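You operate a simulated robot arm through the tools that you are given. There is no shell and no other tool.

Carry out the task below with a simulated robot arm. There is one attempt and no reset: what you move stays moved.

Task
Gauge the yellow swatch, fit the die that the chart gives and slide the bolster in.
Fine: swing the gauge arm aside again.

The check looks at the end state, three seconds after you hand in, the way a careful person would. Anything else that was tipped, shoved, dropped, spilled or broken makes it a failure.

Robot
A 7-joint arm with a fingered hand, fixed in place. Base frame: the origin is on the floor under the middle of its stand, x ahead of it, y to its left, z up; the work surface is at about z = 880. Units: mm, degrees, N and s.
It reaches about 1023 mm from its shoulder. Its first joint turns from -166.0 to 166.0 degrees. Payload 4 kg.
The tool frame sits at the grasp point between the pads (the TCP): z along the fingers, y along the line on which they close. The tips reach 30 mm beyond it. The gripper opens to 104 mm; its body begins 35 mm behind the TCP. The gripper is a hand of 4 fingers: y runs from the thumb to the fingers, the wrist lies at [-15, -113, -190] in the tool frame, and closing takes about 1.5 s.
Orientation is that of the tool frame in the base frame, as a unit quaternion [w, x, y, z]. With the fingers straight down and the wrist toward the robot, the tool's x, y and z point along [0, 1, 0], [1, 0, 0] and [0, 0, -1] of the base frame.

Tools
- The arm moves only by the tool nudge_tool. Its argument "steps" is one flat list of numbers, 6 for each row, row after row: the shift along the tool's x, y, z in units of 50 mm (1.0 is 50 mm), then the turn, a rotation vector about the tool's x, y, z in units of 8 degrees (1.0 is 8 degrees). In form: [tx, ty, tz, wx, wy, wz, tx, ty, tz, wx, wy, wz, ...]. A call has 1 to 20 rows; each row shifts and turns the commanded pose from where the row before left it, along the tool's axes as they then stand. "fingers" is the finger opening in mm, from 0 to 104, set as the call begins (left out, the last holds). A call with a number of a shift or a turn outside -1 to 1 is refused whole. Rows are played at 5 a second. More than 50 mm and 8.6 degrees between two rows, or a gripper value outside its range, and nothing of the call is played. A pose out of reach is approached as far as the arm can. The call stops where the force on the tool passes 90 N (or 10 N more than at its start, if that is more) or the arm is blocked; 0.2 s more then pass. The fingers move at their own pace (about 153 mm/s each) and stop on an object; they squeeze with about 27 N. The grip force told is the motor's: it shows also when the fingers shut on nothing. Time passes only in rows, and 0.2 s behind the last, so rows that do not move let the fingers close. It gives the time, the measured TCP pose, the force on the tool (base axes), the opening and the grip force at its end, in the units of the frame above (readings bear some noise), with the torque about the TCP (base axes, N m) and any sound that the robot's microphone picked up.
- Cameras (640 x 400 px; columns grow to the right, rows downward): "scene" is fixed at [400, -500, 1632.7]; the picture's right is [-1.00, -0.01, 0.00], its down [-0.01, 0.99, -0.14] and it looks along [0.00, -0.14, -0.99] (base axes); focal length 353 px, centre (320, 200). "wrist" rides on the gripper at [61, -92, -130] in the tool frame; the picture's right is [-0.81, 0.28, -0.52], its down [-0.53, -0.71, 0.46] and it looks along [-0.24, 0.64, 0.72] (tool axes); focal length 275 px, centre (320, 200). There is no depth. A picture from a camera that has moved, and an enlarged one, comes with that camera's place and axes in the base frame and with its lens.
- get_image(camera): a new picture of that camera. The clock stands still meanwhile.
- move_fingers(index, middle, ring, thumb_bend, thumb_turn): sets how far each is bent, from 0 (flat) to 1 (curled in); at 0.3 the hand is open as for a grip, at 0.7 the pads meet at the TCP. One left out holds its place. A second passes; each finger stops where it meets its share of the squeeze, and holds until it gets a number again. A gripper value or a shape takes the hand back. It gives what a move gives, with no picture; readings hold the bend of each and the force on the fingers (four entries, about 0 where the hand has none), thumb and palm. thumb_turn goes from beside the hand (0) to across from the fingers (1), as for a grip.
- grasp_type(shape): the hand has 4 fingers and takes this shape, open, in about a second: jaw (thumb against the fingers, like two jaws); tri (thumb and two fingers); tip (a fingertip pinch); poke (one finger out to press); point (the index stretched); flat (the hand flat); cup (the hand cupped); fist (a fist). The gripper value then closes the fingers along that shape, each until it touches; the sizes above hold for jaw. It gives what a move gives, with no picture.
- close_up(camera, box): a new picture of the part [left, top, right, bottom] of that camera's present view, enlarged. The clock stands still meanwhile.
- sign_off(): hands the job in; it is judged then, once.

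Nothing tells you positions but the pictures and the camera data. Unless the task says otherwise, let go and move clear before handing in.

The tools are called by a JSON object that holds its "method" and its "body". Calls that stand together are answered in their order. nudge_tool: Moves the arm, as the interface text tells. Its arguments: {"type":"object","properties":{"steps":{"type":"array"},"fingers":{"type":"number"}},"required":["steps"]} The other tools are called the same way: grasp_type (shape) gives the hand a shape; move_fingers (index, middle, ring, thumb_bend, thumb_turn) moves the fingers one by one; get_image (camera) takes a picture; close_up (camera, box) takes an enlarged picture of a part of a camera's view; sign_off () hands the job in.

At the start:

```text
clock: 0.0
position: [200.0, -498.7, 1168.3]
tcp_rot: [0.0, 0.707, 0.707, 0.0]
force: [0.8, -0.4, 0.1]
wrist_torque: [-0.02, -0.02, -0.01]
gripper_width: 103.7
grip_force: 0.0
shape: jaw
bend: [0.3, 0.3, 0.3, 0.3, 0.98]
finger forces: [0.1, 0.0, 0.1, 0.1, 0.0, 0.0]
```

scene: 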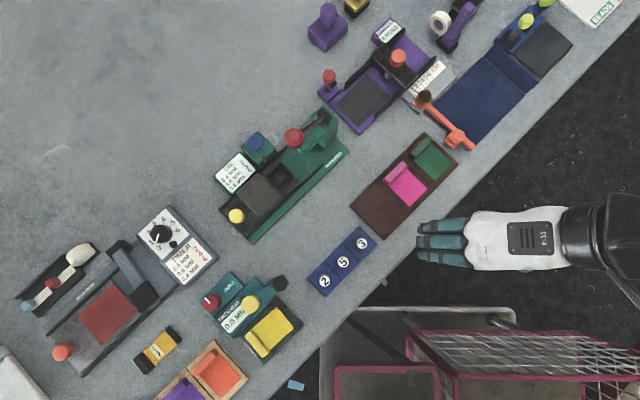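
wrist: 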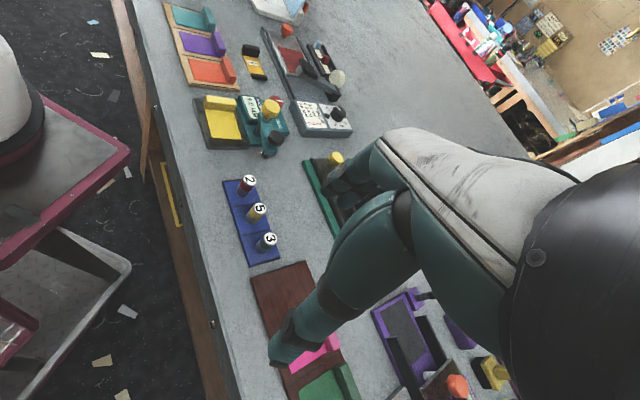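

I see a bench with several small machines, a die block numbered 2/5/3, swatches and charts. First I'll look closer at each of the parts.

{"method": "close_up", "body": {"camera": "scene", "box": [180, 240, 320, 380]}}

{"method": "close_up", "body": {"camera": "scene", "box": [200, 100, 360, 250]}}

{"method": "close_up", "body": {"camera": "scene", "box": [290, 210, 390, 310]}}

{"method": "close_up", "body": {"camera": "scene", "box": [300, 0, 480, 160]}}

{"method": "close_up", "body": {"camera": "scene", "box": [0, 190, 250, 400]}}

{"method": "get_image", "body": {"camera": "wrist"}}

```text
2.86 times, centred on (250, 310) of scene
camera zoom: at [400.0, -500.0, 1632.7], right [-1.0, -0.01, 0.0], down [-0.01, 0.99, -0.14], along [0.0, -0.14, -0.99], focal length 1010 px, centre (520, -114)
```

zoom: 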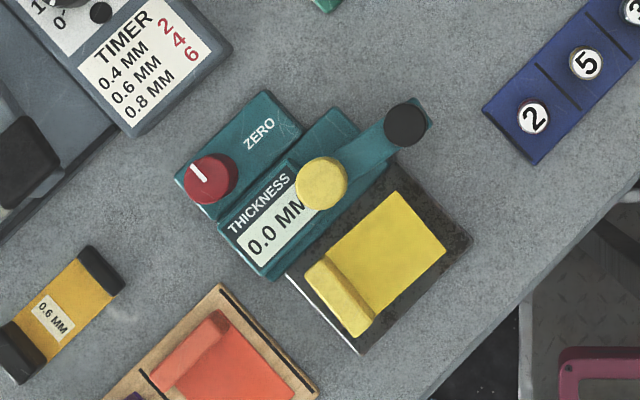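

```text
2.67 times, centred on (280, 175) of scene
camera zoom: at [400.0, -500.0, 1632.7], right [-1.0, -0.01, 0.0], down [-0.01, 0.99, -0.14], along [0.0, -0.14, -0.99], focal length 942 px, centre (427, 267)
```

zoom: 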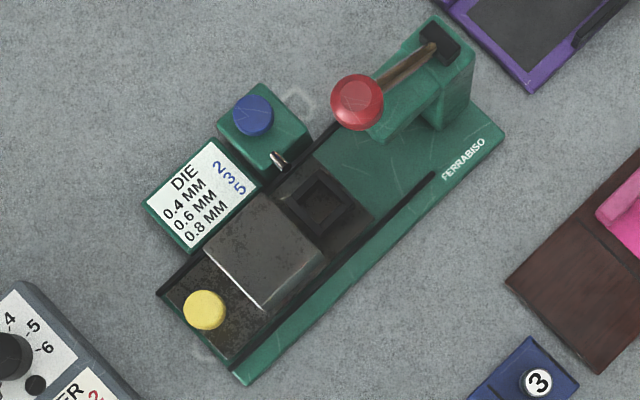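

```text
4.00 times, centred on (340, 260) of scene
camera zoom: at [400.0, -500.0, 1632.7], right [-1.0, -0.01, 0.0], down [-0.01, 0.99, -0.14], along [0.0, -0.14, -0.99], focal length 1414 px, centre (240, -40)
```

zoom: 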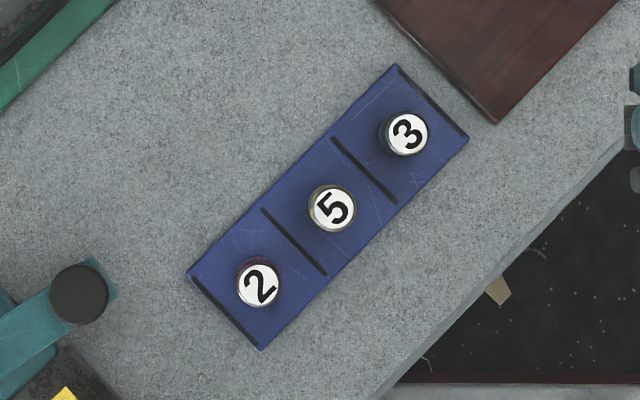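

```text
2.50 times, centred on (390, 80) of scene
camera zoom: at [400.0, -500.0, 1632.7], right [-1.0, -0.01, 0.0], down [-0.01, 0.99, -0.14], along [0.0, -0.14, -0.99], focal length 884 px, centre (145, 500)
```

zoom: 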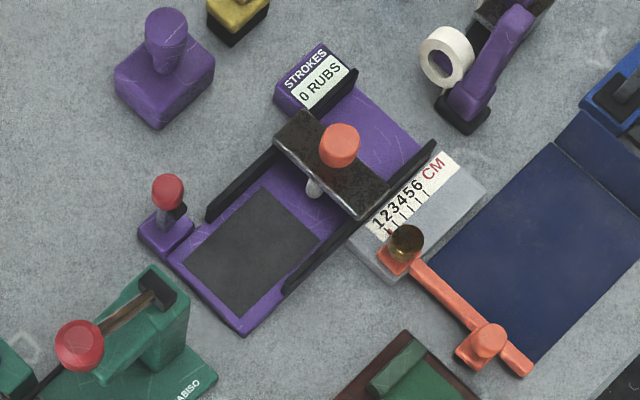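

```text
1.90 times, centred on (125, 295) of scene
camera zoom: at [400.0, -500.0, 1632.7], right [-1.0, -0.01, 0.0], down [-0.01, 0.99, -0.14], along [0.0, -0.14, -0.99], focal length 673 px, centre (691, 19)
```

zoom: 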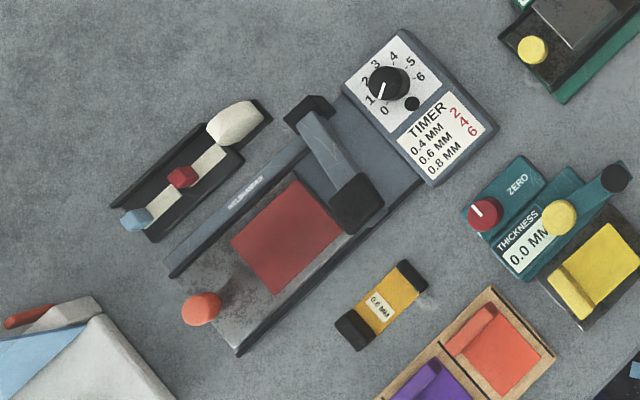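

```text
taken
camera wrist: at [107.8, -436.8, 1297.9], right [0.28, -0.81, 0.52], down [-0.71, -0.53, -0.46], along [0.64, -0.24, -0.72], focal length 275 px, centre (320, 200)
```

wrist: 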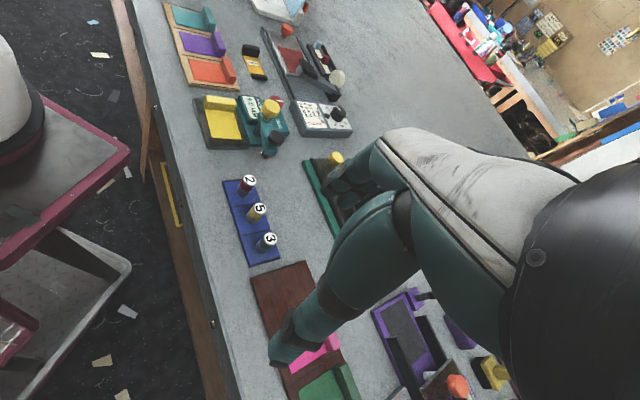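

The gauge (teal, yellow swatch on its plate) sits near x≈530, y≈-395; the press with the die chart (0.4→2, 0.6→3, 0.8→5) is nearer x≈470, y≈-560; the dies 2/5/3 stand on a blue rack. I'll move closer above the gauge for a better look.

{"method": "nudge_tool", "body": {"steps": [0.195, 0.8, 0.353, 0, 0, 0, 0.195, 0.8, 0.353, 0, 0, 0, 0.195, 0.8, 0.353, 0, 0, 0, 0.195, 0.8, 0.353, 0, 0, 0, 0.195, 0.8, 0.353, 0, 0, 0, 0, 0, 0, 0, 0, 0]}}

{"method": "get_image", "body": {"camera": "wrist"}}

{"method": "get_image", "body": {"camera": "scene"}}

```text
clock: 1.4
position: [401.6, -449.1, 1080.8]
tcp_rot: [0.0, 0.707, 0.707, 0.0]
force: [0.7, 0.8, -0.3]
wrist_torque: [0.02, -0.01, 0.0]
gripper_width: 103.7
grip_force: 0.0
shape: jaw
bend: [0.3, 0.3, 0.3, 0.3, 0.98]
finger forces: [0.0, 0.1, 0.0, 0.0, 0.0, 0.0]
```

```text
taken
camera wrist: at [308.7, -387.7, 1210.9], right [0.28, -0.81, 0.52], down [-0.71, -0.53, -0.46], along [0.64, -0.24, -0.72], focal length 275 px, centre (320, 200)
```

wrist: 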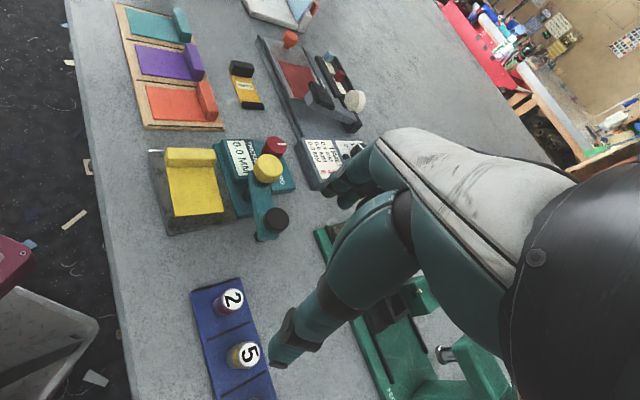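

```text
taken
```

scene: 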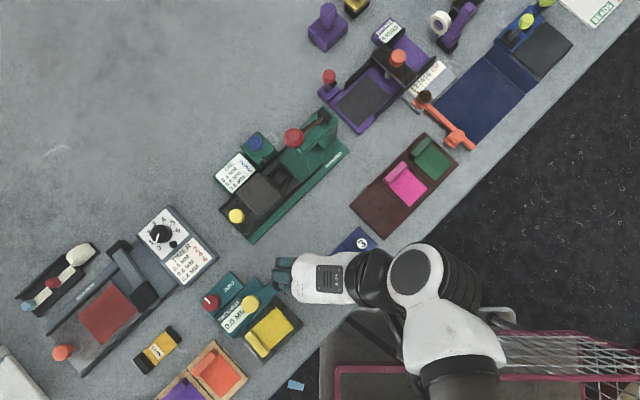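

{"method": "close_up", "body": {"camera": "wrist", "box": [140, 120, 320, 260]}}

{"method": "close_up", "body": {"camera": "scene", "box": [190, 260, 310, 360]}}

{"method": "close_up", "body": {"camera": "wrist", "box": [180, 260, 300, 400]}}

```text
2.86 times, centred on (230, 190) of wrist
camera zoom: at [308.7, -387.7, 1210.9], right [0.28, -0.81, 0.52], down [-0.71, -0.53, -0.46], along [0.64, -0.24, -0.72], focal length 786 px, centre (577, 229)
```

zoom: 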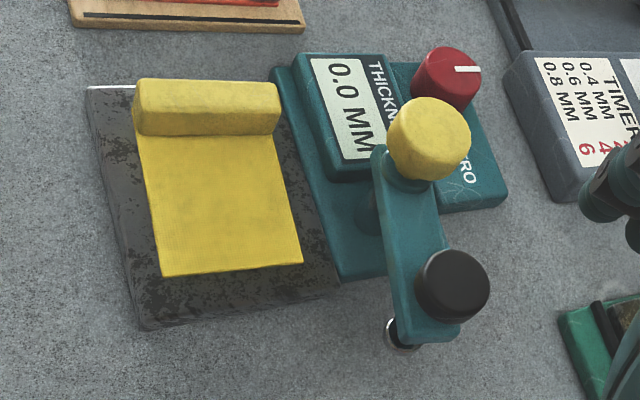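

```text
4.00 times, centred on (250, 310) of scene
camera zoom: at [400.0, -500.0, 1632.7], right [-1.0, -0.01, 0.0], down [-0.01, 0.99, -0.14], along [0.0, -0.14, -0.99], focal length 1414 px, centre (600, -240)
```

zoom: 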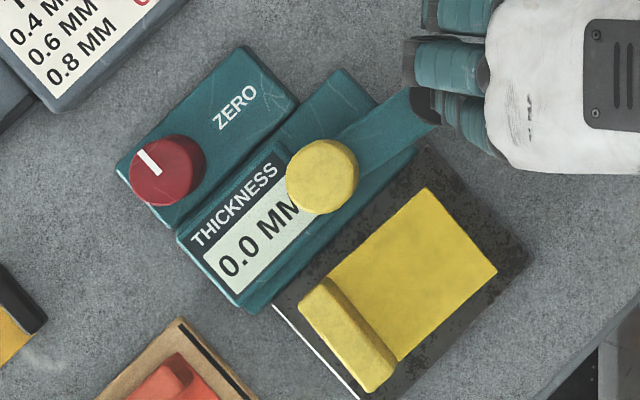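

```text
2.86 times, centred on (240, 330) of wrist
camera zoom: at [308.7, -387.7, 1210.9], right [0.28, -0.81, 0.52], down [-0.71, -0.53, -0.46], along [0.64, -0.24, -0.72], focal length 786 px, centre (549, -171)
```

zoom: 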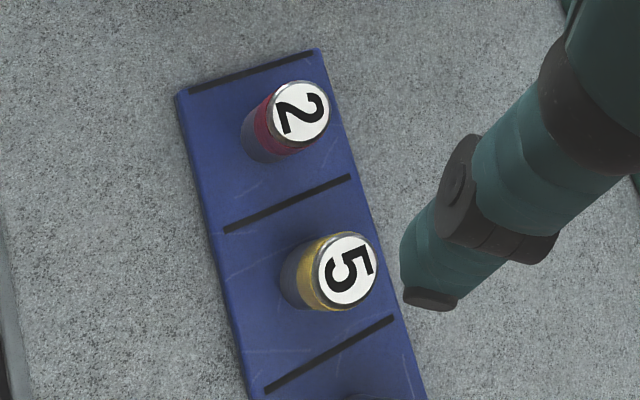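

The gauge arm pivots under the yellow knob (≈526,-398) and its black-capped foot (≈473,-436) must swing about 90° over the yellow swatch that already lies on the plate. I'll try the one-finger poke shape and look at where the fingertip is.

{"method": "grasp_type", "body": {"shape": "poke"}}

{"method": "get_image", "body": {"camera": "wrist"}}

{"method": "close_up", "body": {"camera": "scene", "box": [190, 230, 350, 330]}}

```text
clock: 2.3
position: [400.0, -449.4, 1081.4]
tcp_rot: [0.0, 0.707, 0.707, 0.0]
force: [-0.8, -0.3, 0.2]
wrist_torque: [0.02, 0.05, 0.0]
gripper_width: 0.1
grip_force: 0.0
shape: poke
bend: [0.7, 0.7, 0.99, 1.0, 1.0]
finger forces: [0.0, 0.1, 0.0, 0.0, 0.0, 0.0]
```

```text
taken
camera wrist: at [308.4, -387.9, 1211.1], right [0.28, -0.81, 0.52], down [-0.71, -0.53, -0.46], along [0.64, -0.24, -0.72], focal length 275 px, centre (320, 200)
```

wrist: 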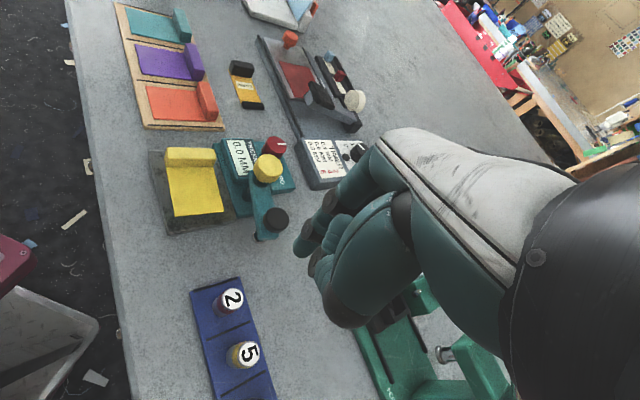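

```text
4.00 times, centred on (270, 280) of scene
camera zoom: at [400.0, -500.0, 1632.7], right [-1.0, -0.01, 0.0], down [-0.01, 0.99, -0.14], along [0.0, -0.14, -0.99], focal length 1414 px, centre (520, -120)
```

zoom: 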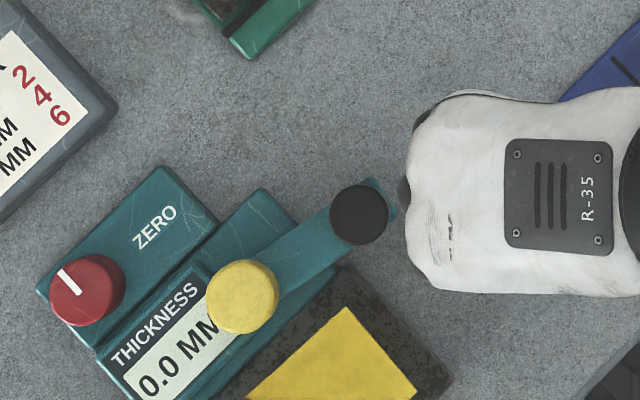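

{"method": "close_up", "body": {"camera": "wrist", "box": [260, 120, 440, 350]}}

{"method": "grasp_type", "body": {"shape": "point"}}

{"method": "get_image", "body": {"camera": "wrist"}}

{"method": "close_up", "body": {"camera": "scene", "box": [190, 230, 350, 330]}}

```text
1.74 times, centred on (350, 235) of wrist
camera zoom: at [308.4, -387.9, 1211.1], right [0.28, -0.81, 0.52], down [-0.71, -0.53, -0.46], along [0.64, -0.24, -0.72], focal length 479 px, centre (268, 139)
```

zoom: 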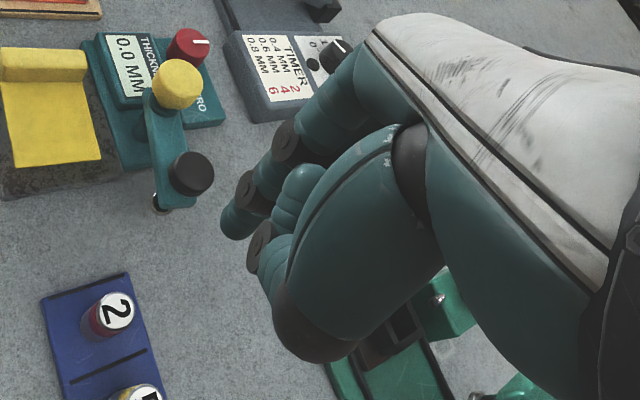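

```text
clock: 3.2
position: [399.3, -449.4, 1082.0]
tcp_rot: [0.0, 0.707, 0.707, 0.001]
force: [0.6, 0.4, -0.2]
wrist_torque: [0.0, -0.05, -0.02]
gripper_width: 0.0
grip_force: 0.1
shape: point
bend: [0.2, 1.0, 1.0, 0.98, 0.88]
finger forces: [0.0, 0.1, 0.0, 0.1, 0.0, 0.0]
```

```text
taken
camera wrist: at [308.4, -387.9, 1211.1], right [0.28, -0.81, 0.52], down [-0.71, -0.53, -0.46], along [0.64, -0.24, -0.72], focal length 275 px, centre (320, 200)
```

wrist: 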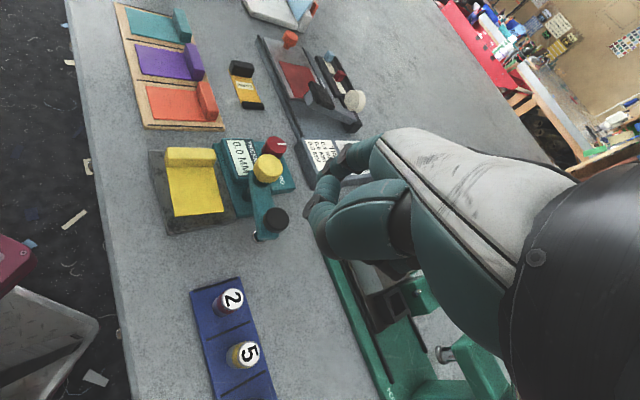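

```text
4.00 times, centred on (270, 280) of scene
camera zoom: at [400.0, -500.0, 1632.7], right [-1.0, -0.01, 0.0], down [-0.01, 0.99, -0.14], along [0.0, -0.14, -0.99], focal length 1414 px, centre (520, -120)
```

zoom: 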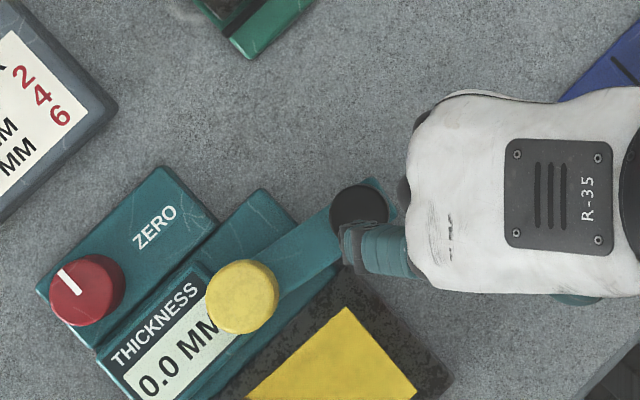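

{"method": "grasp_type", "body": {"shape": "poke"}}

{"method": "move_fingers", "body": {"index": 0.65, "middle": 1.0, "ring": 1.0}}

{"method": "close_up", "body": {"camera": "wrist", "box": [260, 120, 440, 350]}}

{"method": "close_up", "body": {"camera": "scene", "box": [190, 230, 350, 330]}}

```text
clock: 4.1
position: [400.8, -449.0, 1081.7]
tcp_rot: [0.0, 0.706, 0.708, 0.0]
force: [0.3, 0.3, 0.0]
wrist_torque: [0.02, -0.02, -0.01]
gripper_width: 0.0
grip_force: 0.0
shape: poke
bend: [0.7, 0.7, 0.99, 1.0, 1.0]
finger forces: [0.1, 0.0, 0.0, 0.0, 0.1, 0.1]
```

```text
clock: 5.1
position: [400.2, -449.4, 1081.3]
tcp_rot: [0.0, 0.707, 0.707, -0.001]
force: [0.1, 0.2, -0.2]
wrist_torque: [-0.04, 0.03, -0.04]
gripper_width: 34.6
grip_force: 0.1
shape: fingers
bend: [0.65, 1.0, 1.0, 1.0, 1.0]
finger forces: [0.0, 0.1, 0.1, 0.0, 0.1, 0.1]
```

```text
1.74 times, centred on (350, 235) of wrist
camera zoom: at [308.4, -387.9, 1211.1], right [0.28, -0.81, 0.52], down [-0.71, -0.53, -0.46], along [0.64, -0.24, -0.72], focal length 479 px, centre (268, 139)
```

zoom: 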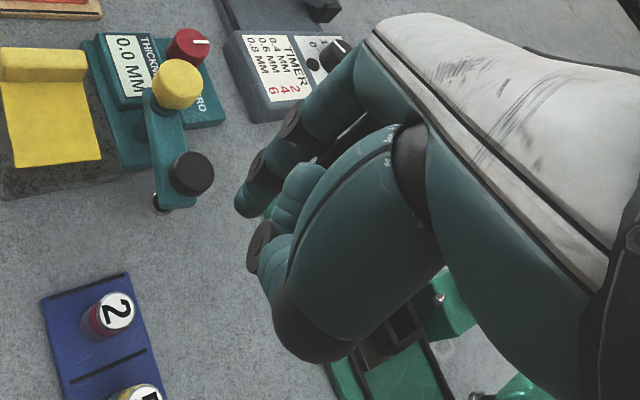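

```text
4.00 times, centred on (270, 280) of scene
camera zoom: at [400.0, -500.0, 1632.7], right [-1.0, -0.01, 0.0], down [-0.01, 0.99, -0.14], along [0.0, -0.14, -0.99], focal length 1414 px, centre (520, -120)
```

zoom: 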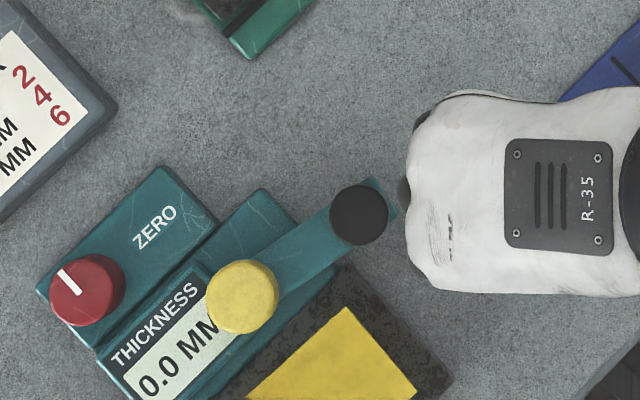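

{"method": "move_fingers", "body": {"index": 0.65, "middle": 1.0, "ring": 1.0, "thumb_bend": 0.0, "thumb_turn": 0.0}}

{"method": "get_image", "body": {"camera": "wrist"}}

{"method": "close_up", "body": {"camera": "scene", "box": [190, 230, 350, 330]}}

```text
clock: 6.1
position: [400.7, -451.3, 1080.2]
tcp_rot: [-0.001, 0.707, 0.707, 0.0]
force: [-0.5, 0.5, 0.0]
wrist_torque: [-0.01, 0.01, -0.01]
gripper_width: 135.6
grip_force: 0.0
shape: fingers
bend: [0.65, 1.0, 1.0, 0.0, 0.0]
finger forces: [0.0, 0.1, 0.0, 0.1, 0.0, 0.1]
```

```text
taken
camera wrist: at [308.4, -387.9, 1211.1], right [0.28, -0.81, 0.52], down [-0.71, -0.53, -0.46], along [0.64, -0.24, -0.72], focal length 275 px, centre (320, 200)
```

wrist: 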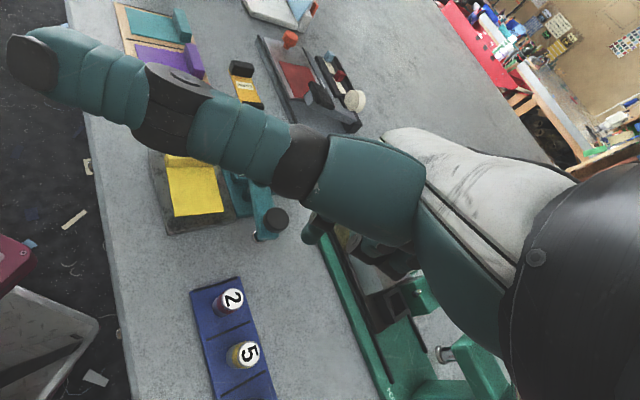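

```text
4.00 times, centred on (270, 280) of scene
camera zoom: at [400.0, -500.0, 1632.7], right [-1.0, -0.01, 0.0], down [-0.01, 0.99, -0.14], along [0.0, -0.14, -0.99], focal length 1414 px, centre (520, -120)
```

zoom: 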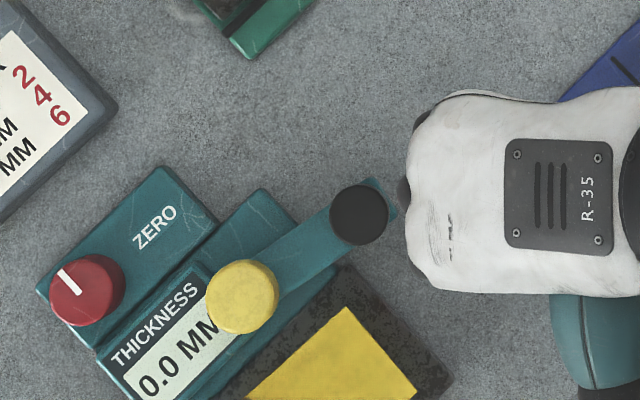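

The thumb in the way blocks the view, so I'll go back to a tucked thumb with only the index out, and bring the finger to the far side of the gauge arm, still above it.

{"method": "move_fingers", "body": {"index": 0.65, "middle": 1.0, "ring": 1.0, "thumb_bend": 1.0, "thumb_turn": 1.0}}

{"method": "nudge_tool", "body": {"steps": [-0.32, 0.97, 0, 0, 0, 0, -0.32, 0.97, 0, 0, 0, 0, 0, 0, 0.7, 0, 0, 0, 0, 0, 0.7, 0, 0, 0, 0, 0, 0, 0, 0, 0]}}

{"method": "get_image", "body": {"camera": "wrist"}}

{"method": "close_up", "body": {"camera": "scene", "box": [190, 230, 350, 330]}}

```text
clock: 7.1
position: [401.1, -450.3, 1080.7]
tcp_rot: [0.001, 0.707, 0.707, 0.0]
force: [0.8, -0.2, -0.1]
wrist_torque: [-0.01, -0.01, 0.0]
gripper_width: 10.5
grip_force: 0.0
shape: fingers
bend: [0.59, 1.0, 1.0, 0.88, 0.96]
finger forces: [0.0, 0.1, 0.0, 0.0, 0.0, 0.1]
```

```text
refused: row 1 steps farther than a row can; nothing moved
```

```text
taken
camera wrist: at [308.4, -387.9, 1211.1], right [0.28, -0.81, 0.52], down [-0.71, -0.53, -0.46], along [0.64, -0.24, -0.72], focal length 275 px, centre (320, 200)
```

wrist: 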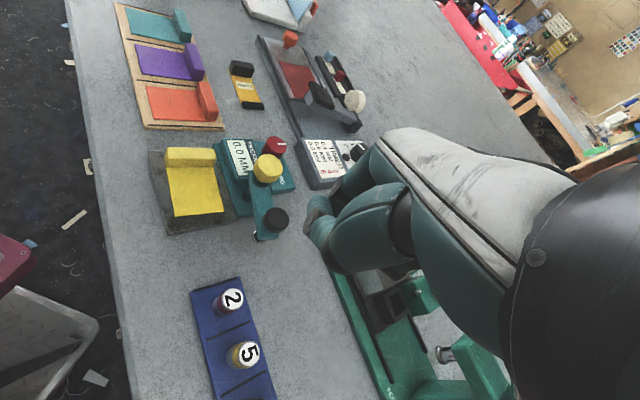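

```text
4.00 times, centred on (270, 280) of scene
camera zoom: at [400.0, -500.0, 1632.7], right [-1.0, -0.01, 0.0], down [-0.01, 0.99, -0.14], along [0.0, -0.14, -0.99], focal length 1414 px, centre (520, -120)
```

zoom: 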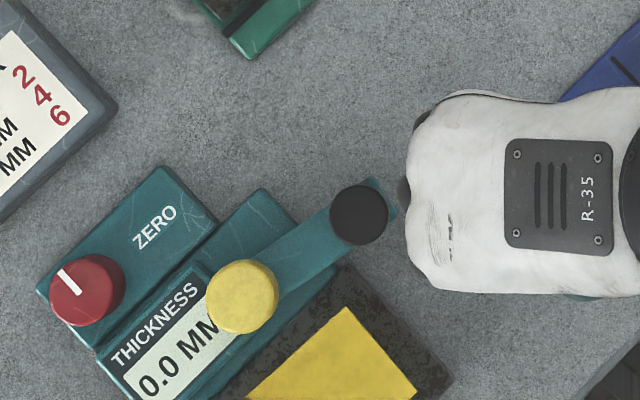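

{"method": "grasp_type", "body": {"shape": "poke"}}

{"method": "move_fingers", "body": {"index": 0.66, "middle": 1.0}}

{"method": "nudge_tool", "body": {"steps": [-0.215, 0.65, 0, 0, 0, 0, -0.215, 0.65, 0, 0, 0, 0, -0.215, 0.65, 0, 0, 0, 0, 0, 0, 0.6, 0, 0, 0, 0, 0, 0.6, 0, 0, 0, 0, 0, 0, 0, 0, 0]}}

{"method": "get_image", "body": {"camera": "wrist"}}

{"method": "close_up", "body": {"camera": "scene", "box": [190, 230, 350, 330]}}

```text
clock: 8.0
position: [400.2, -448.0, 1081.1]
tcp_rot: [0.0, 0.707, 0.707, 0.001]
force: [-0.2, 0.1, -0.7]
wrist_torque: [0.0, 0.02, -0.01]
gripper_width: 0.0
grip_force: 0.1
shape: poke
bend: [0.7, 0.7, 0.99, 1.0, 1.0]
finger forces: [0.1, 0.1, 0.0, 0.0, 0.0, 0.1]
```

```text
clock: 9.0
position: [400.6, -449.3, 1081.1]
tcp_rot: [0.0, 0.707, 0.707, -0.001]
force: [0.5, 0.3, -0.6]
wrist_torque: [0.0, -0.03, 0.01]
gripper_width: 33.8
grip_force: 0.1
shape: fingers
bend: [0.66, 1.0, 0.99, 1.0, 1.0]
finger forces: [0.1, 0.1, 0.1, 0.0, 0.0, 0.0]
```

```text
clock: 10.4
position: [497.0, -482.0, 1020.3]
tcp_rot: [0.0, 0.707, 0.707, 0.001]
force: [0.6, -0.3, 0.4]
wrist_torque: [0.01, 0.0, -0.04]
gripper_width: 33.9
grip_force: 0.0
shape: fingers
bend: [0.66, 1.0, 0.99, 1.0, 1.0]
finger forces: [0.0, 0.1, 0.1, 0.0, 0.0, 0.1]
```

```text
taken
camera wrist: at [404.8, -420.2, 1150.4], right [0.28, -0.81, 0.52], down [-0.71, -0.53, -0.46], along [0.64, -0.24, -0.72], focal length 275 px, centre (320, 200)
```

wrist: 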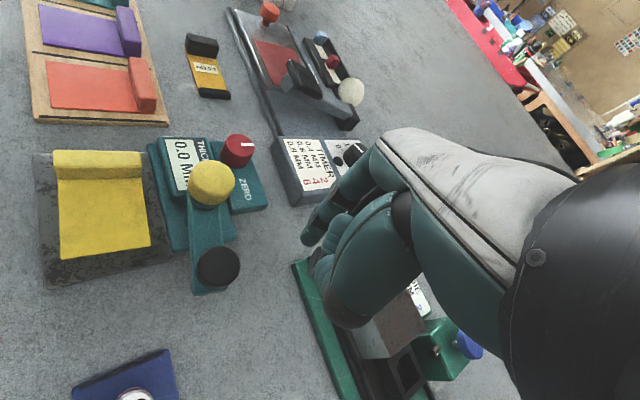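

```text
4.00 times, centred on (270, 280) of scene
camera zoom: at [400.0, -500.0, 1632.7], right [-1.0, -0.01, 0.0], down [-0.01, 0.99, -0.14], along [0.0, -0.14, -0.99], focal length 1414 px, centre (520, -120)
```

zoom: 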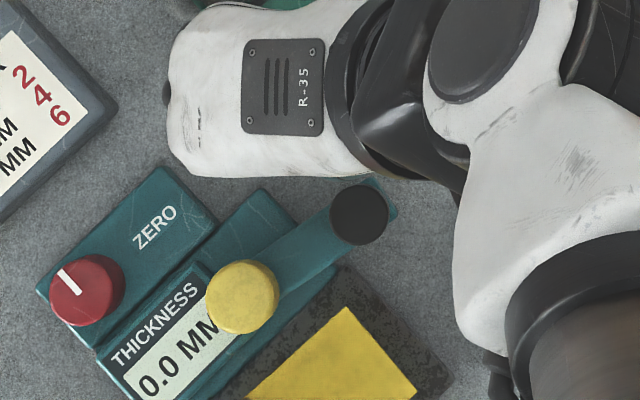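

The cap triangulates to about (473,-434,961) and the pivot to (525,-397). The finger is behind the arm's far side, so I'll lower it to the arm's level.

{"method": "nudge_tool", "body": {"steps": [0, 0, 0.52, 0, 0, 0, 0, 0, 0.52, 0, 0, 0, 0, 0, 0, 0, 0, 0]}}

{"method": "get_image", "body": {"camera": "wrist"}}

{"method": "close_up", "body": {"camera": "wrist", "box": [140, 160, 360, 380]}}

```text
clock: 11.2
position: [498.3, -482.6, 967.4]
tcp_rot: [0.0, 0.707, 0.707, 0.0]
force: [-0.7, 0.4, -0.4]
wrist_torque: [-0.01, 0.03, 0.0]
gripper_width: 34.0
grip_force: 0.0
shape: fingers
bend: [0.66, 1.0, 0.99, 1.0, 1.0]
finger forces: [0.1, 0.0, 0.0, 0.0, 0.0, 0.1]
```

```text
taken
camera wrist: at [404.8, -420.5, 1097.6], right [0.28, -0.81, 0.52], down [-0.71, -0.53, -0.46], along [0.64, -0.24, -0.72], focal length 275 px, centre (320, 200)
```

wrist: 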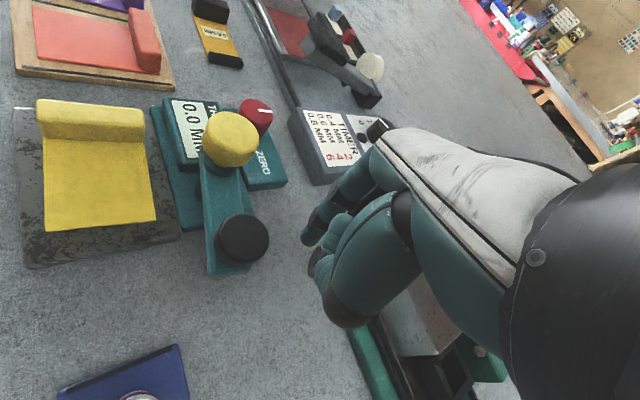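

```text
1.82 times, centred on (250, 270) of wrist
camera zoom: at [404.8, -420.5, 1097.6], right [0.28, -0.81, 0.52], down [-0.71, -0.53, -0.46], along [0.64, -0.24, -0.72], focal length 500 px, centre (447, 73)
```

zoom: 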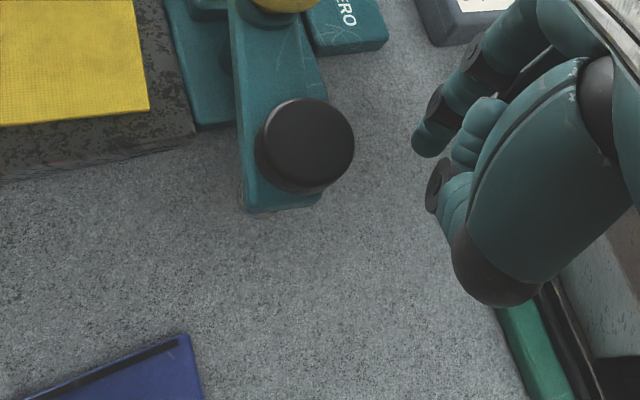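

Finger is beside the arm at the right height. I'll make contact and begin pushing the arm along its arc, in small steps.

{"method": "nudge_tool", "body": {"steps": [0.25, -0.16, 0, 0, 0, 0, 0.25, -0.16, 0, 0, 0, 0, 0.07, -0.08, 0, 0, 0, 0, 0.07, -0.08, 0, 0, 0, 0, 0, 0, 0, 0, 0, 0]}}

{"method": "get_image", "body": {"camera": "wrist"}}

{"method": "close_up", "body": {"camera": "scene", "box": [190, 230, 350, 330]}}

```text
clock: 12.4
position: [473.8, -450.7, 968.8]
tcp_rot: [0.0, 0.707, 0.707, 0.0]
force: [-0.3, -0.1, 0.6]
wrist_torque: [-0.02, -0.05, 0.03]
gripper_width: 34.2
grip_force: 0.1
shape: fingers
bend: [0.66, 1.0, 0.99, 1.0, 1.0]
finger forces: [0.8, 0.0, 0.0, 0.0, 0.0, 0.0]
```

```text
taken
camera wrist: at [381.3, -388.5, 1097.4], right [0.28, -0.81, 0.52], down [-0.71, -0.53, -0.46], along [0.64, -0.24, -0.72], focal length 275 px, centre (320, 200)
```

wrist: 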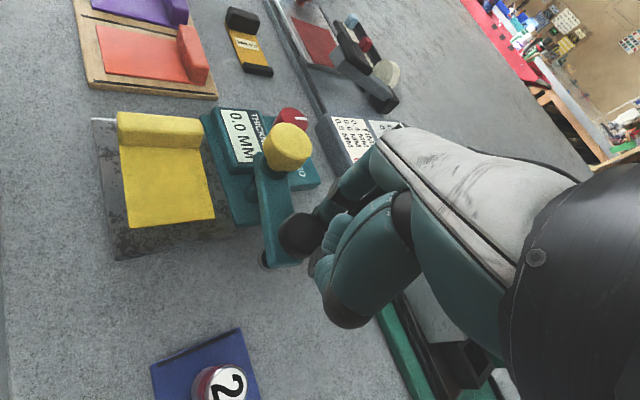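

```text
4.00 times, centred on (270, 280) of scene
camera zoom: at [400.0, -500.0, 1632.7], right [-1.0, -0.01, 0.0], down [-0.01, 0.99, -0.14], along [0.0, -0.14, -0.99], focal length 1414 px, centre (520, -120)
```

zoom: 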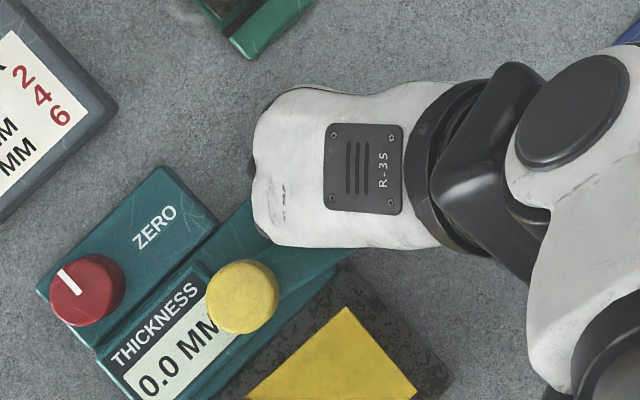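

The arm has started to swing freely with almost no force. I'll continue along the arc.

{"method": "nudge_tool", "body": {"steps": [0.164, -0.138, 0, 0, 0, 0, 0.195, -0.1, 0, 0, 0, 0, 0.195, -0.08, 0, 0, 0, 0, 0.21, -0.03, 0, 0, 0, 0, 0.21, -0.01, 0, 0, 0, 0, 0, 0, 0, 0, 0, 0]}}

{"method": "get_image", "body": {"camera": "wrist"}}

{"method": "close_up", "body": {"camera": "scene", "box": [190, 230, 350, 330]}}

```text
clock: 13.8
position: [457.1, -400.9, 968.0]
tcp_rot: [-0.001, 0.707, 0.707, 0.0]
force: [1.6, -0.2, 0.2]
wrist_torque: [-0.03, -0.01, -0.02]
gripper_width: 34.6
grip_force: 0.1
shape: fingers
bend: [0.65, 1.0, 0.99, 1.0, 1.0]
finger forces: [1.2, 0.2, 0.0, 0.0, 0.0, 0.1]
```

```text
taken
camera wrist: at [363.8, -339.1, 1097.9], right [0.28, -0.81, 0.52], down [-0.71, -0.53, -0.46], along [0.64, -0.24, -0.72], focal length 275 px, centre (320, 200)
```

wrist: 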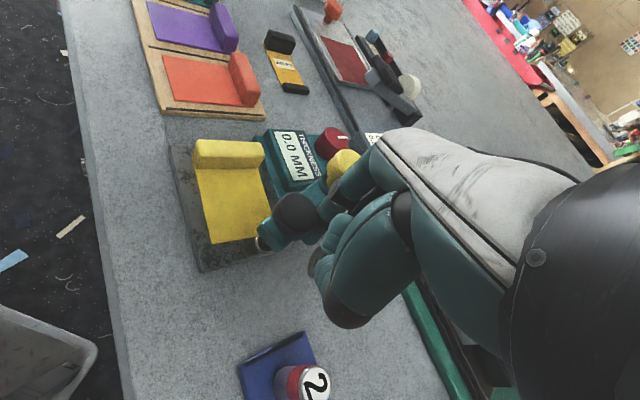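

```text
4.00 times, centred on (270, 280) of scene
camera zoom: at [400.0, -500.0, 1632.7], right [-1.0, -0.01, 0.0], down [-0.01, 0.99, -0.14], along [0.0, -0.14, -0.99], focal length 1414 px, centre (520, -120)
```

zoom: 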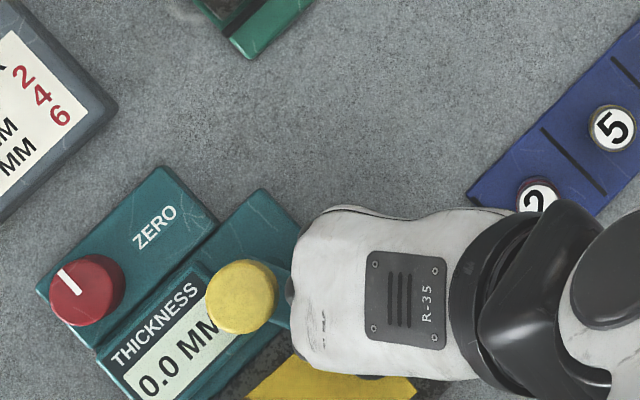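

{"method": "nudge_tool", "body": {"steps": [0.157, 0.03, 0, 0, 0, 0, 0.157, 0.04, 0, 0, 0, 0, 0.1, 0.05, 0, 0, 0, 0, 0.1, 0.05, 0, 0, 0, 0, 0, 0, 0, 0, 0, 0]}}

{"method": "get_image", "body": {"camera": "wrist"}}

{"method": "close_up", "body": {"camera": "scene", "box": [190, 230, 350, 330]}}

```text
clock: 15.0
position: [464.1, -376.4, 967.5]
tcp_rot: [0.0, 0.708, 0.707, 0.0]
force: [1.5, -15.4, 1.3]
wrist_torque: [-0.19, -0.01, -0.28]
gripper_width: 34.1
grip_force: 7.6
shape: fingers
bend: [0.66, 1.0, 0.99, 1.0, 1.0]
finger forces: [15.9, 0.0, 0.0, 0.0, 0.0, 0.1]
```

```text
taken
camera wrist: at [372.1, -314.8, 1097.9], right [0.27, -0.81, 0.52], down [-0.71, -0.53, -0.45], along [0.64, -0.25, -0.72], focal length 275 px, centre (320, 200)
```

wrist: 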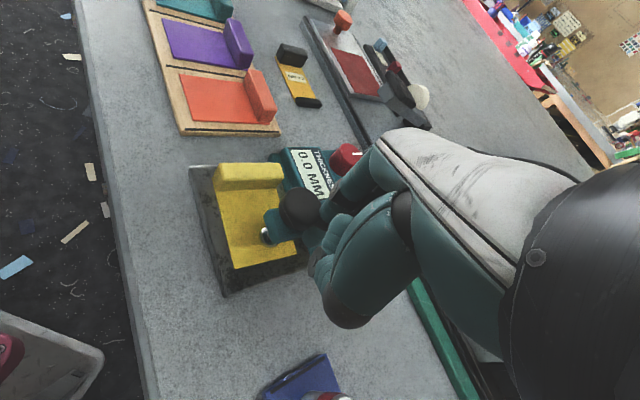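

```text
4.00 times, centred on (270, 280) of scene
camera zoom: at [400.0, -500.0, 1632.7], right [-1.0, -0.01, 0.0], down [-0.01, 0.99, -0.14], along [0.0, -0.14, -0.99], focal length 1414 px, centre (520, -120)
```

zoom: 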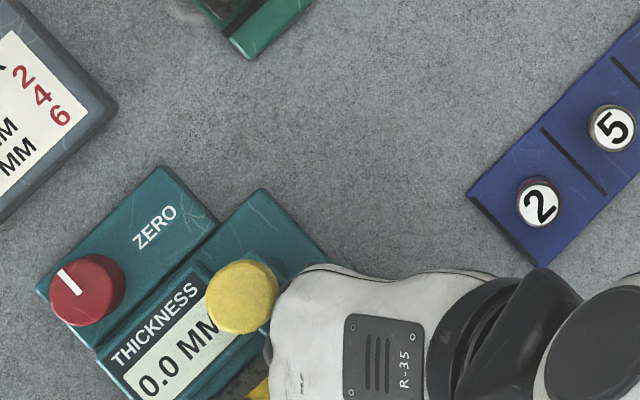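

A firm stop (15 N) was met, with the foot now over the swatch; the display still reads 0.0. I'll back off and look closely.

{"method": "nudge_tool", "body": {"steps": [-0.2, -0.1, 0, 0, 0, 0, -0.4, -0.2, -0.6, 0, 0, 0, -0.4, -0.6, -0.6, 0, 0, 0, 0, 0, 0, 0, 0, 0]}}

{"method": "get_image", "body": {"camera": "wrist"}}

{"method": "close_up", "body": {"camera": "scene", "box": [190, 260, 310, 360]}}

{"method": "close_up", "body": {"camera": "wrist", "box": [140, 120, 320, 260]}}

```text
clock: 16.0
position: [418.7, -424.9, 1028.5]
tcp_rot: [0.0, 0.707, 0.707, 0.0]
force: [-0.9, 0.2, 0.3]
wrist_torque: [-0.03, -0.01, 0.04]
gripper_width: 34.0
grip_force: 0.2
shape: fingers
bend: [0.66, 1.0, 0.99, 1.0, 1.0]
finger forces: [0.2, 0.1, 0.0, 0.0, 0.0, 0.0]
```

```text
taken
camera wrist: at [326.5, -362.5, 1158.0], right [0.28, -0.81, 0.52], down [-0.71, -0.53, -0.46], along [0.64, -0.24, -0.73], focal length 275 px, centre (320, 200)
```

wrist: 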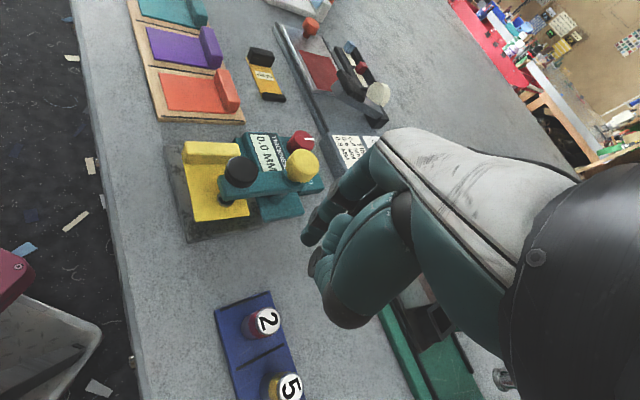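

```text
4.00 times, centred on (250, 310) of scene
camera zoom: at [400.0, -500.0, 1632.7], right [-1.0, -0.01, 0.0], down [-0.01, 0.99, -0.14], along [0.0, -0.14, -0.99], focal length 1414 px, centre (600, -240)
```

zoom: 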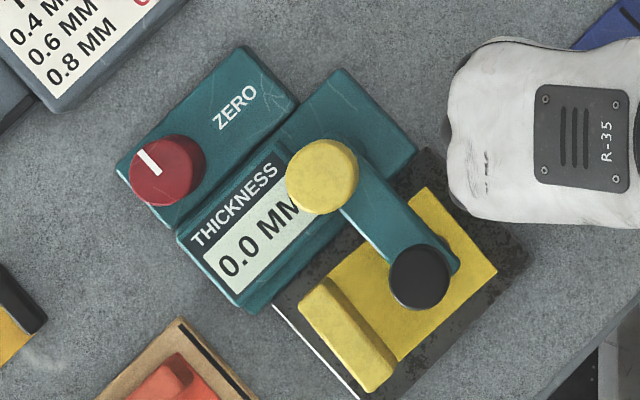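

```text
2.86 times, centred on (230, 190) of wrist
camera zoom: at [326.5, -362.5, 1158.0], right [0.28, -0.81, 0.52], down [-0.71, -0.53, -0.46], along [0.64, -0.24, -0.73], focal length 786 px, centre (577, 229)
```

zoom: 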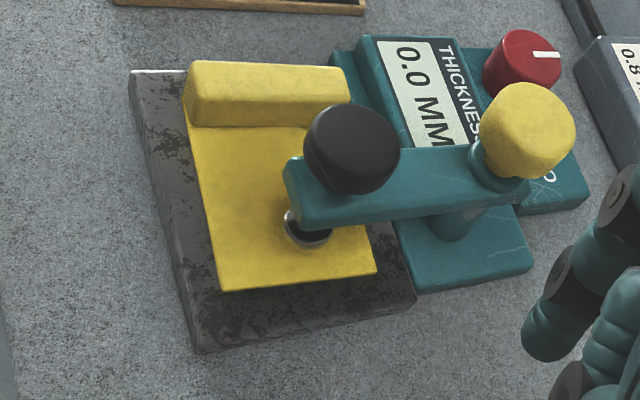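

The foot is now over the flat of the yellow swatch, but the display reads 0.0; the black cap looks like a plunger to press down. I'll put the fingertip over the cap.

{"method": "nudge_tool", "body": {"steps": [0.63, 0.51, 0, 0, 0, 0, 0.63, 0.51, 0, 0, 0, 0, 0, 0, 0.36, 0, 0, 0, 0, 0, 0, 0, 0, 0]}}

{"method": "get_image", "body": {"camera": "wrist"}}

{"method": "close_up", "body": {"camera": "wrist", "box": [200, 140, 380, 300]}}

{"method": "close_up", "body": {"camera": "scene", "box": [190, 260, 310, 360]}}

```text
clock: 17.0
position: [471.2, -361.4, 1009.3]
tcp_rot: [0.0, 0.707, 0.707, -0.001]
force: [0.0, 0.2, 0.0]
wrist_torque: [0.0, 0.0, 0.01]
gripper_width: 34.3
grip_force: 0.1
shape: fingers
bend: [0.66, 1.0, 0.99, 1.0, 1.0]
finger forces: [0.1, 0.0, 0.0, 0.0, 0.1, 0.0]
```

```text
taken
camera wrist: at [378.0, -299.9, 1139.6], right [0.28, -0.81, 0.52], down [-0.71, -0.53, -0.46], along [0.64, -0.24, -0.72], focal length 275 px, centre (320, 200)
```

wrist: 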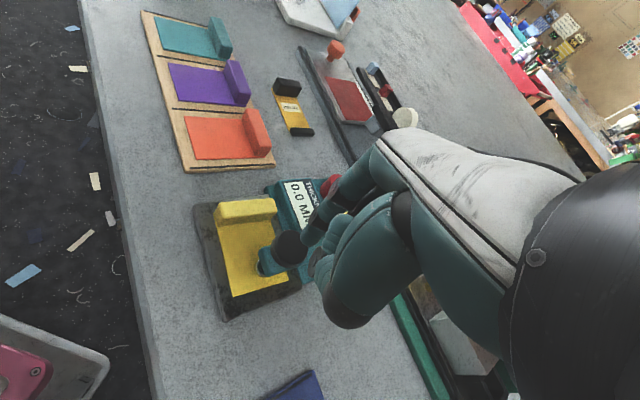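

```text
2.50 times, centred on (290, 220) of wrist
camera zoom: at [378.0, -299.9, 1139.6], right [0.28, -0.81, 0.52], down [-0.71, -0.53, -0.46], along [0.64, -0.24, -0.72], focal length 688 px, centre (395, 150)
```

zoom: 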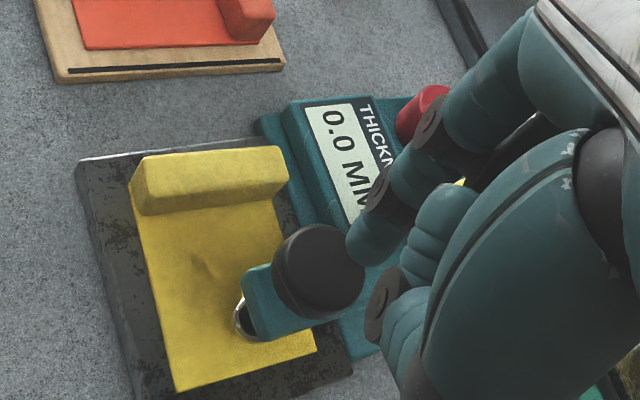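

```text
4.00 times, centred on (250, 310) of scene
camera zoom: at [400.0, -500.0, 1632.7], right [-1.0, -0.01, 0.0], down [-0.01, 0.99, -0.14], along [0.0, -0.14, -0.99], focal length 1414 px, centre (600, -240)
```

zoom: 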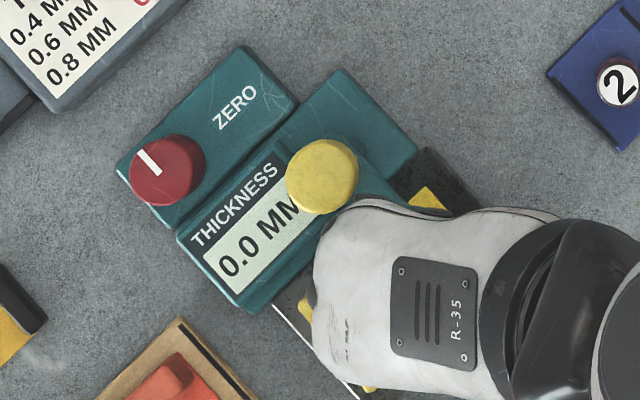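

{"method": "nudge_tool", "body": {"steps": [0.04, 0.06, 0, 0, 0, 0, 0, 0, 0.1, 0, 0, 0, 0, 0, 0.1, 0, 0, 0, 0, 0, 0.08, 0, 0, 0, 0, 0, 0.06, 0, 0, 0, 0, 0, 0, 0, 0, 0]}}

{"method": "close_up", "body": {"camera": "wrist", "box": [200, 140, 380, 300]}}

```text
clock: 18.4
position: [473.6, -360.3, 993.1]
tcp_rot: [0.0, 0.707, 0.707, 0.001]
force: [1.2, 0.0, 2.0]
wrist_torque: [0.01, -0.05, 0.01]
gripper_width: 33.8
grip_force: 0.9
shape: fingers
bend: [0.66, 1.0, 0.99, 1.0, 1.0]
finger forces: [2.2, 0.0, 0.0, 0.0, 0.0, 0.0]
```

```text
2.50 times, centred on (290, 220) of wrist
camera zoom: at [381.0, -298.9, 1122.9], right [0.28, -0.81, 0.52], down [-0.71, -0.53, -0.46], along [0.64, -0.24, -0.72], focal length 688 px, centre (395, 150)
```

zoom: 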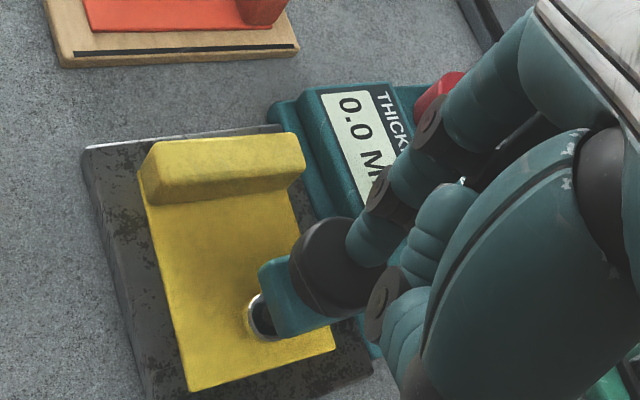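

Contact with the cap (2 N). I'll press further in small steps and watch the display.

{"method": "nudge_tool", "body": {"steps": [0, 0, 0.04, 0, 0, 0, 0, 0, 0.04, 0, 0, 0, 0, 0, 0, 0, 0, 0]}}

{"method": "close_up", "body": {"camera": "wrist", "box": [200, 140, 380, 300]}}

{"method": "close_up", "body": {"camera": "scene", "box": [190, 260, 310, 360]}}

```text
clock: 19.2
position: [474.0, -360.5, 989.5]
tcp_rot: [0.0, 0.707, 0.707, 0.001]
force: [1.1, 0.0, 3.8]
wrist_torque: [0.02, -0.04, -0.02]
gripper_width: 33.7
grip_force: 2.1
shape: fingers
bend: [0.66, 1.0, 0.99, 1.0, 1.0]
finger forces: [3.4, 0.0, 0.0, 0.0, 0.1, 0.1]
heard: click
```

```text
2.50 times, centred on (290, 220) of wrist
camera zoom: at [381.2, -298.6, 1118.8], right [0.28, -0.81, 0.52], down [-0.71, -0.53, -0.46], along [0.64, -0.24, -0.72], focal length 688 px, centre (395, 150)
```

zoom: 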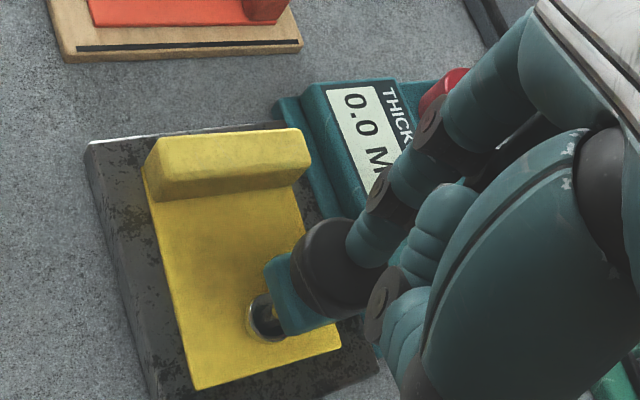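

```text
4.00 times, centred on (250, 310) of scene
camera zoom: at [400.0, -500.0, 1632.7], right [-1.0, -0.01, 0.0], down [-0.01, 0.99, -0.14], along [0.0, -0.14, -0.99], focal length 1414 px, centre (600, -240)
```

zoom: 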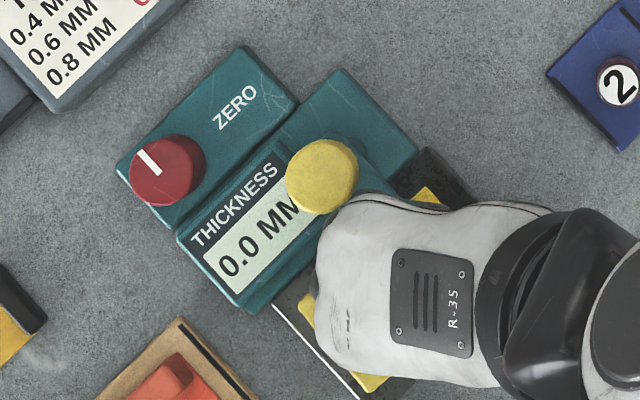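

A click was heard; I'll hold a moment and read the display again.

{"method": "nudge_tool", "body": {"steps": [0, 0, 0, 0, 0, 0, 0, 0, 0, 0, 0, 0, 0, 0, 0, 0, 0, 0]}}

{"method": "close_up", "body": {"camera": "scene", "box": [190, 260, 310, 360]}}

{"method": "close_up", "body": {"camera": "wrist", "box": [200, 140, 380, 300]}}

```text
clock: 20.0
position: [474.0, -359.5, 988.6]
tcp_rot: [0.0, 0.707, 0.707, 0.001]
force: [0.1, 0.2, 2.5]
wrist_torque: [0.02, -0.06, 0.01]
gripper_width: 33.7
grip_force: 2.1
shape: fingers
bend: [0.66, 1.0, 0.99, 1.0, 1.0]
finger forces: [3.5, 0.1, 0.0, 0.0, 0.0, 0.0]
```

```text
4.00 times, centred on (250, 310) of scene
camera zoom: at [400.0, -500.0, 1632.7], right [-1.0, -0.01, 0.0], down [-0.01, 0.99, -0.14], along [0.0, -0.14, -0.99], focal length 1414 px, centre (600, -240)
```

zoom: 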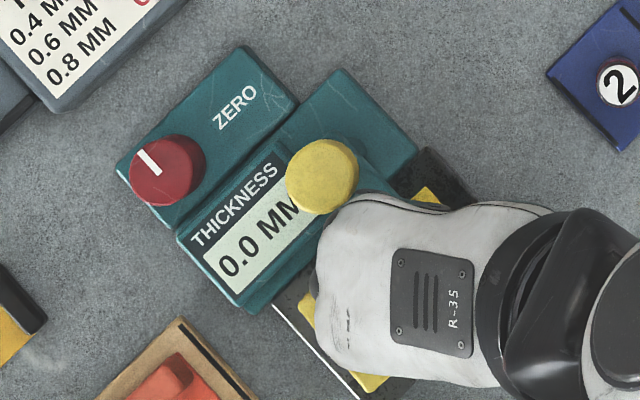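

```text
2.50 times, centred on (290, 220) of wrist
camera zoom: at [381.1, -298.6, 1118.9], right [0.28, -0.81, 0.52], down [-0.71, -0.53, -0.46], along [0.64, -0.24, -0.72], focal length 688 px, centre (395, 150)
```

zoom: 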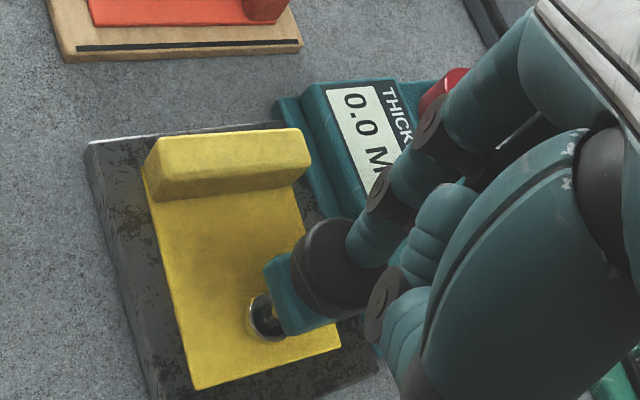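

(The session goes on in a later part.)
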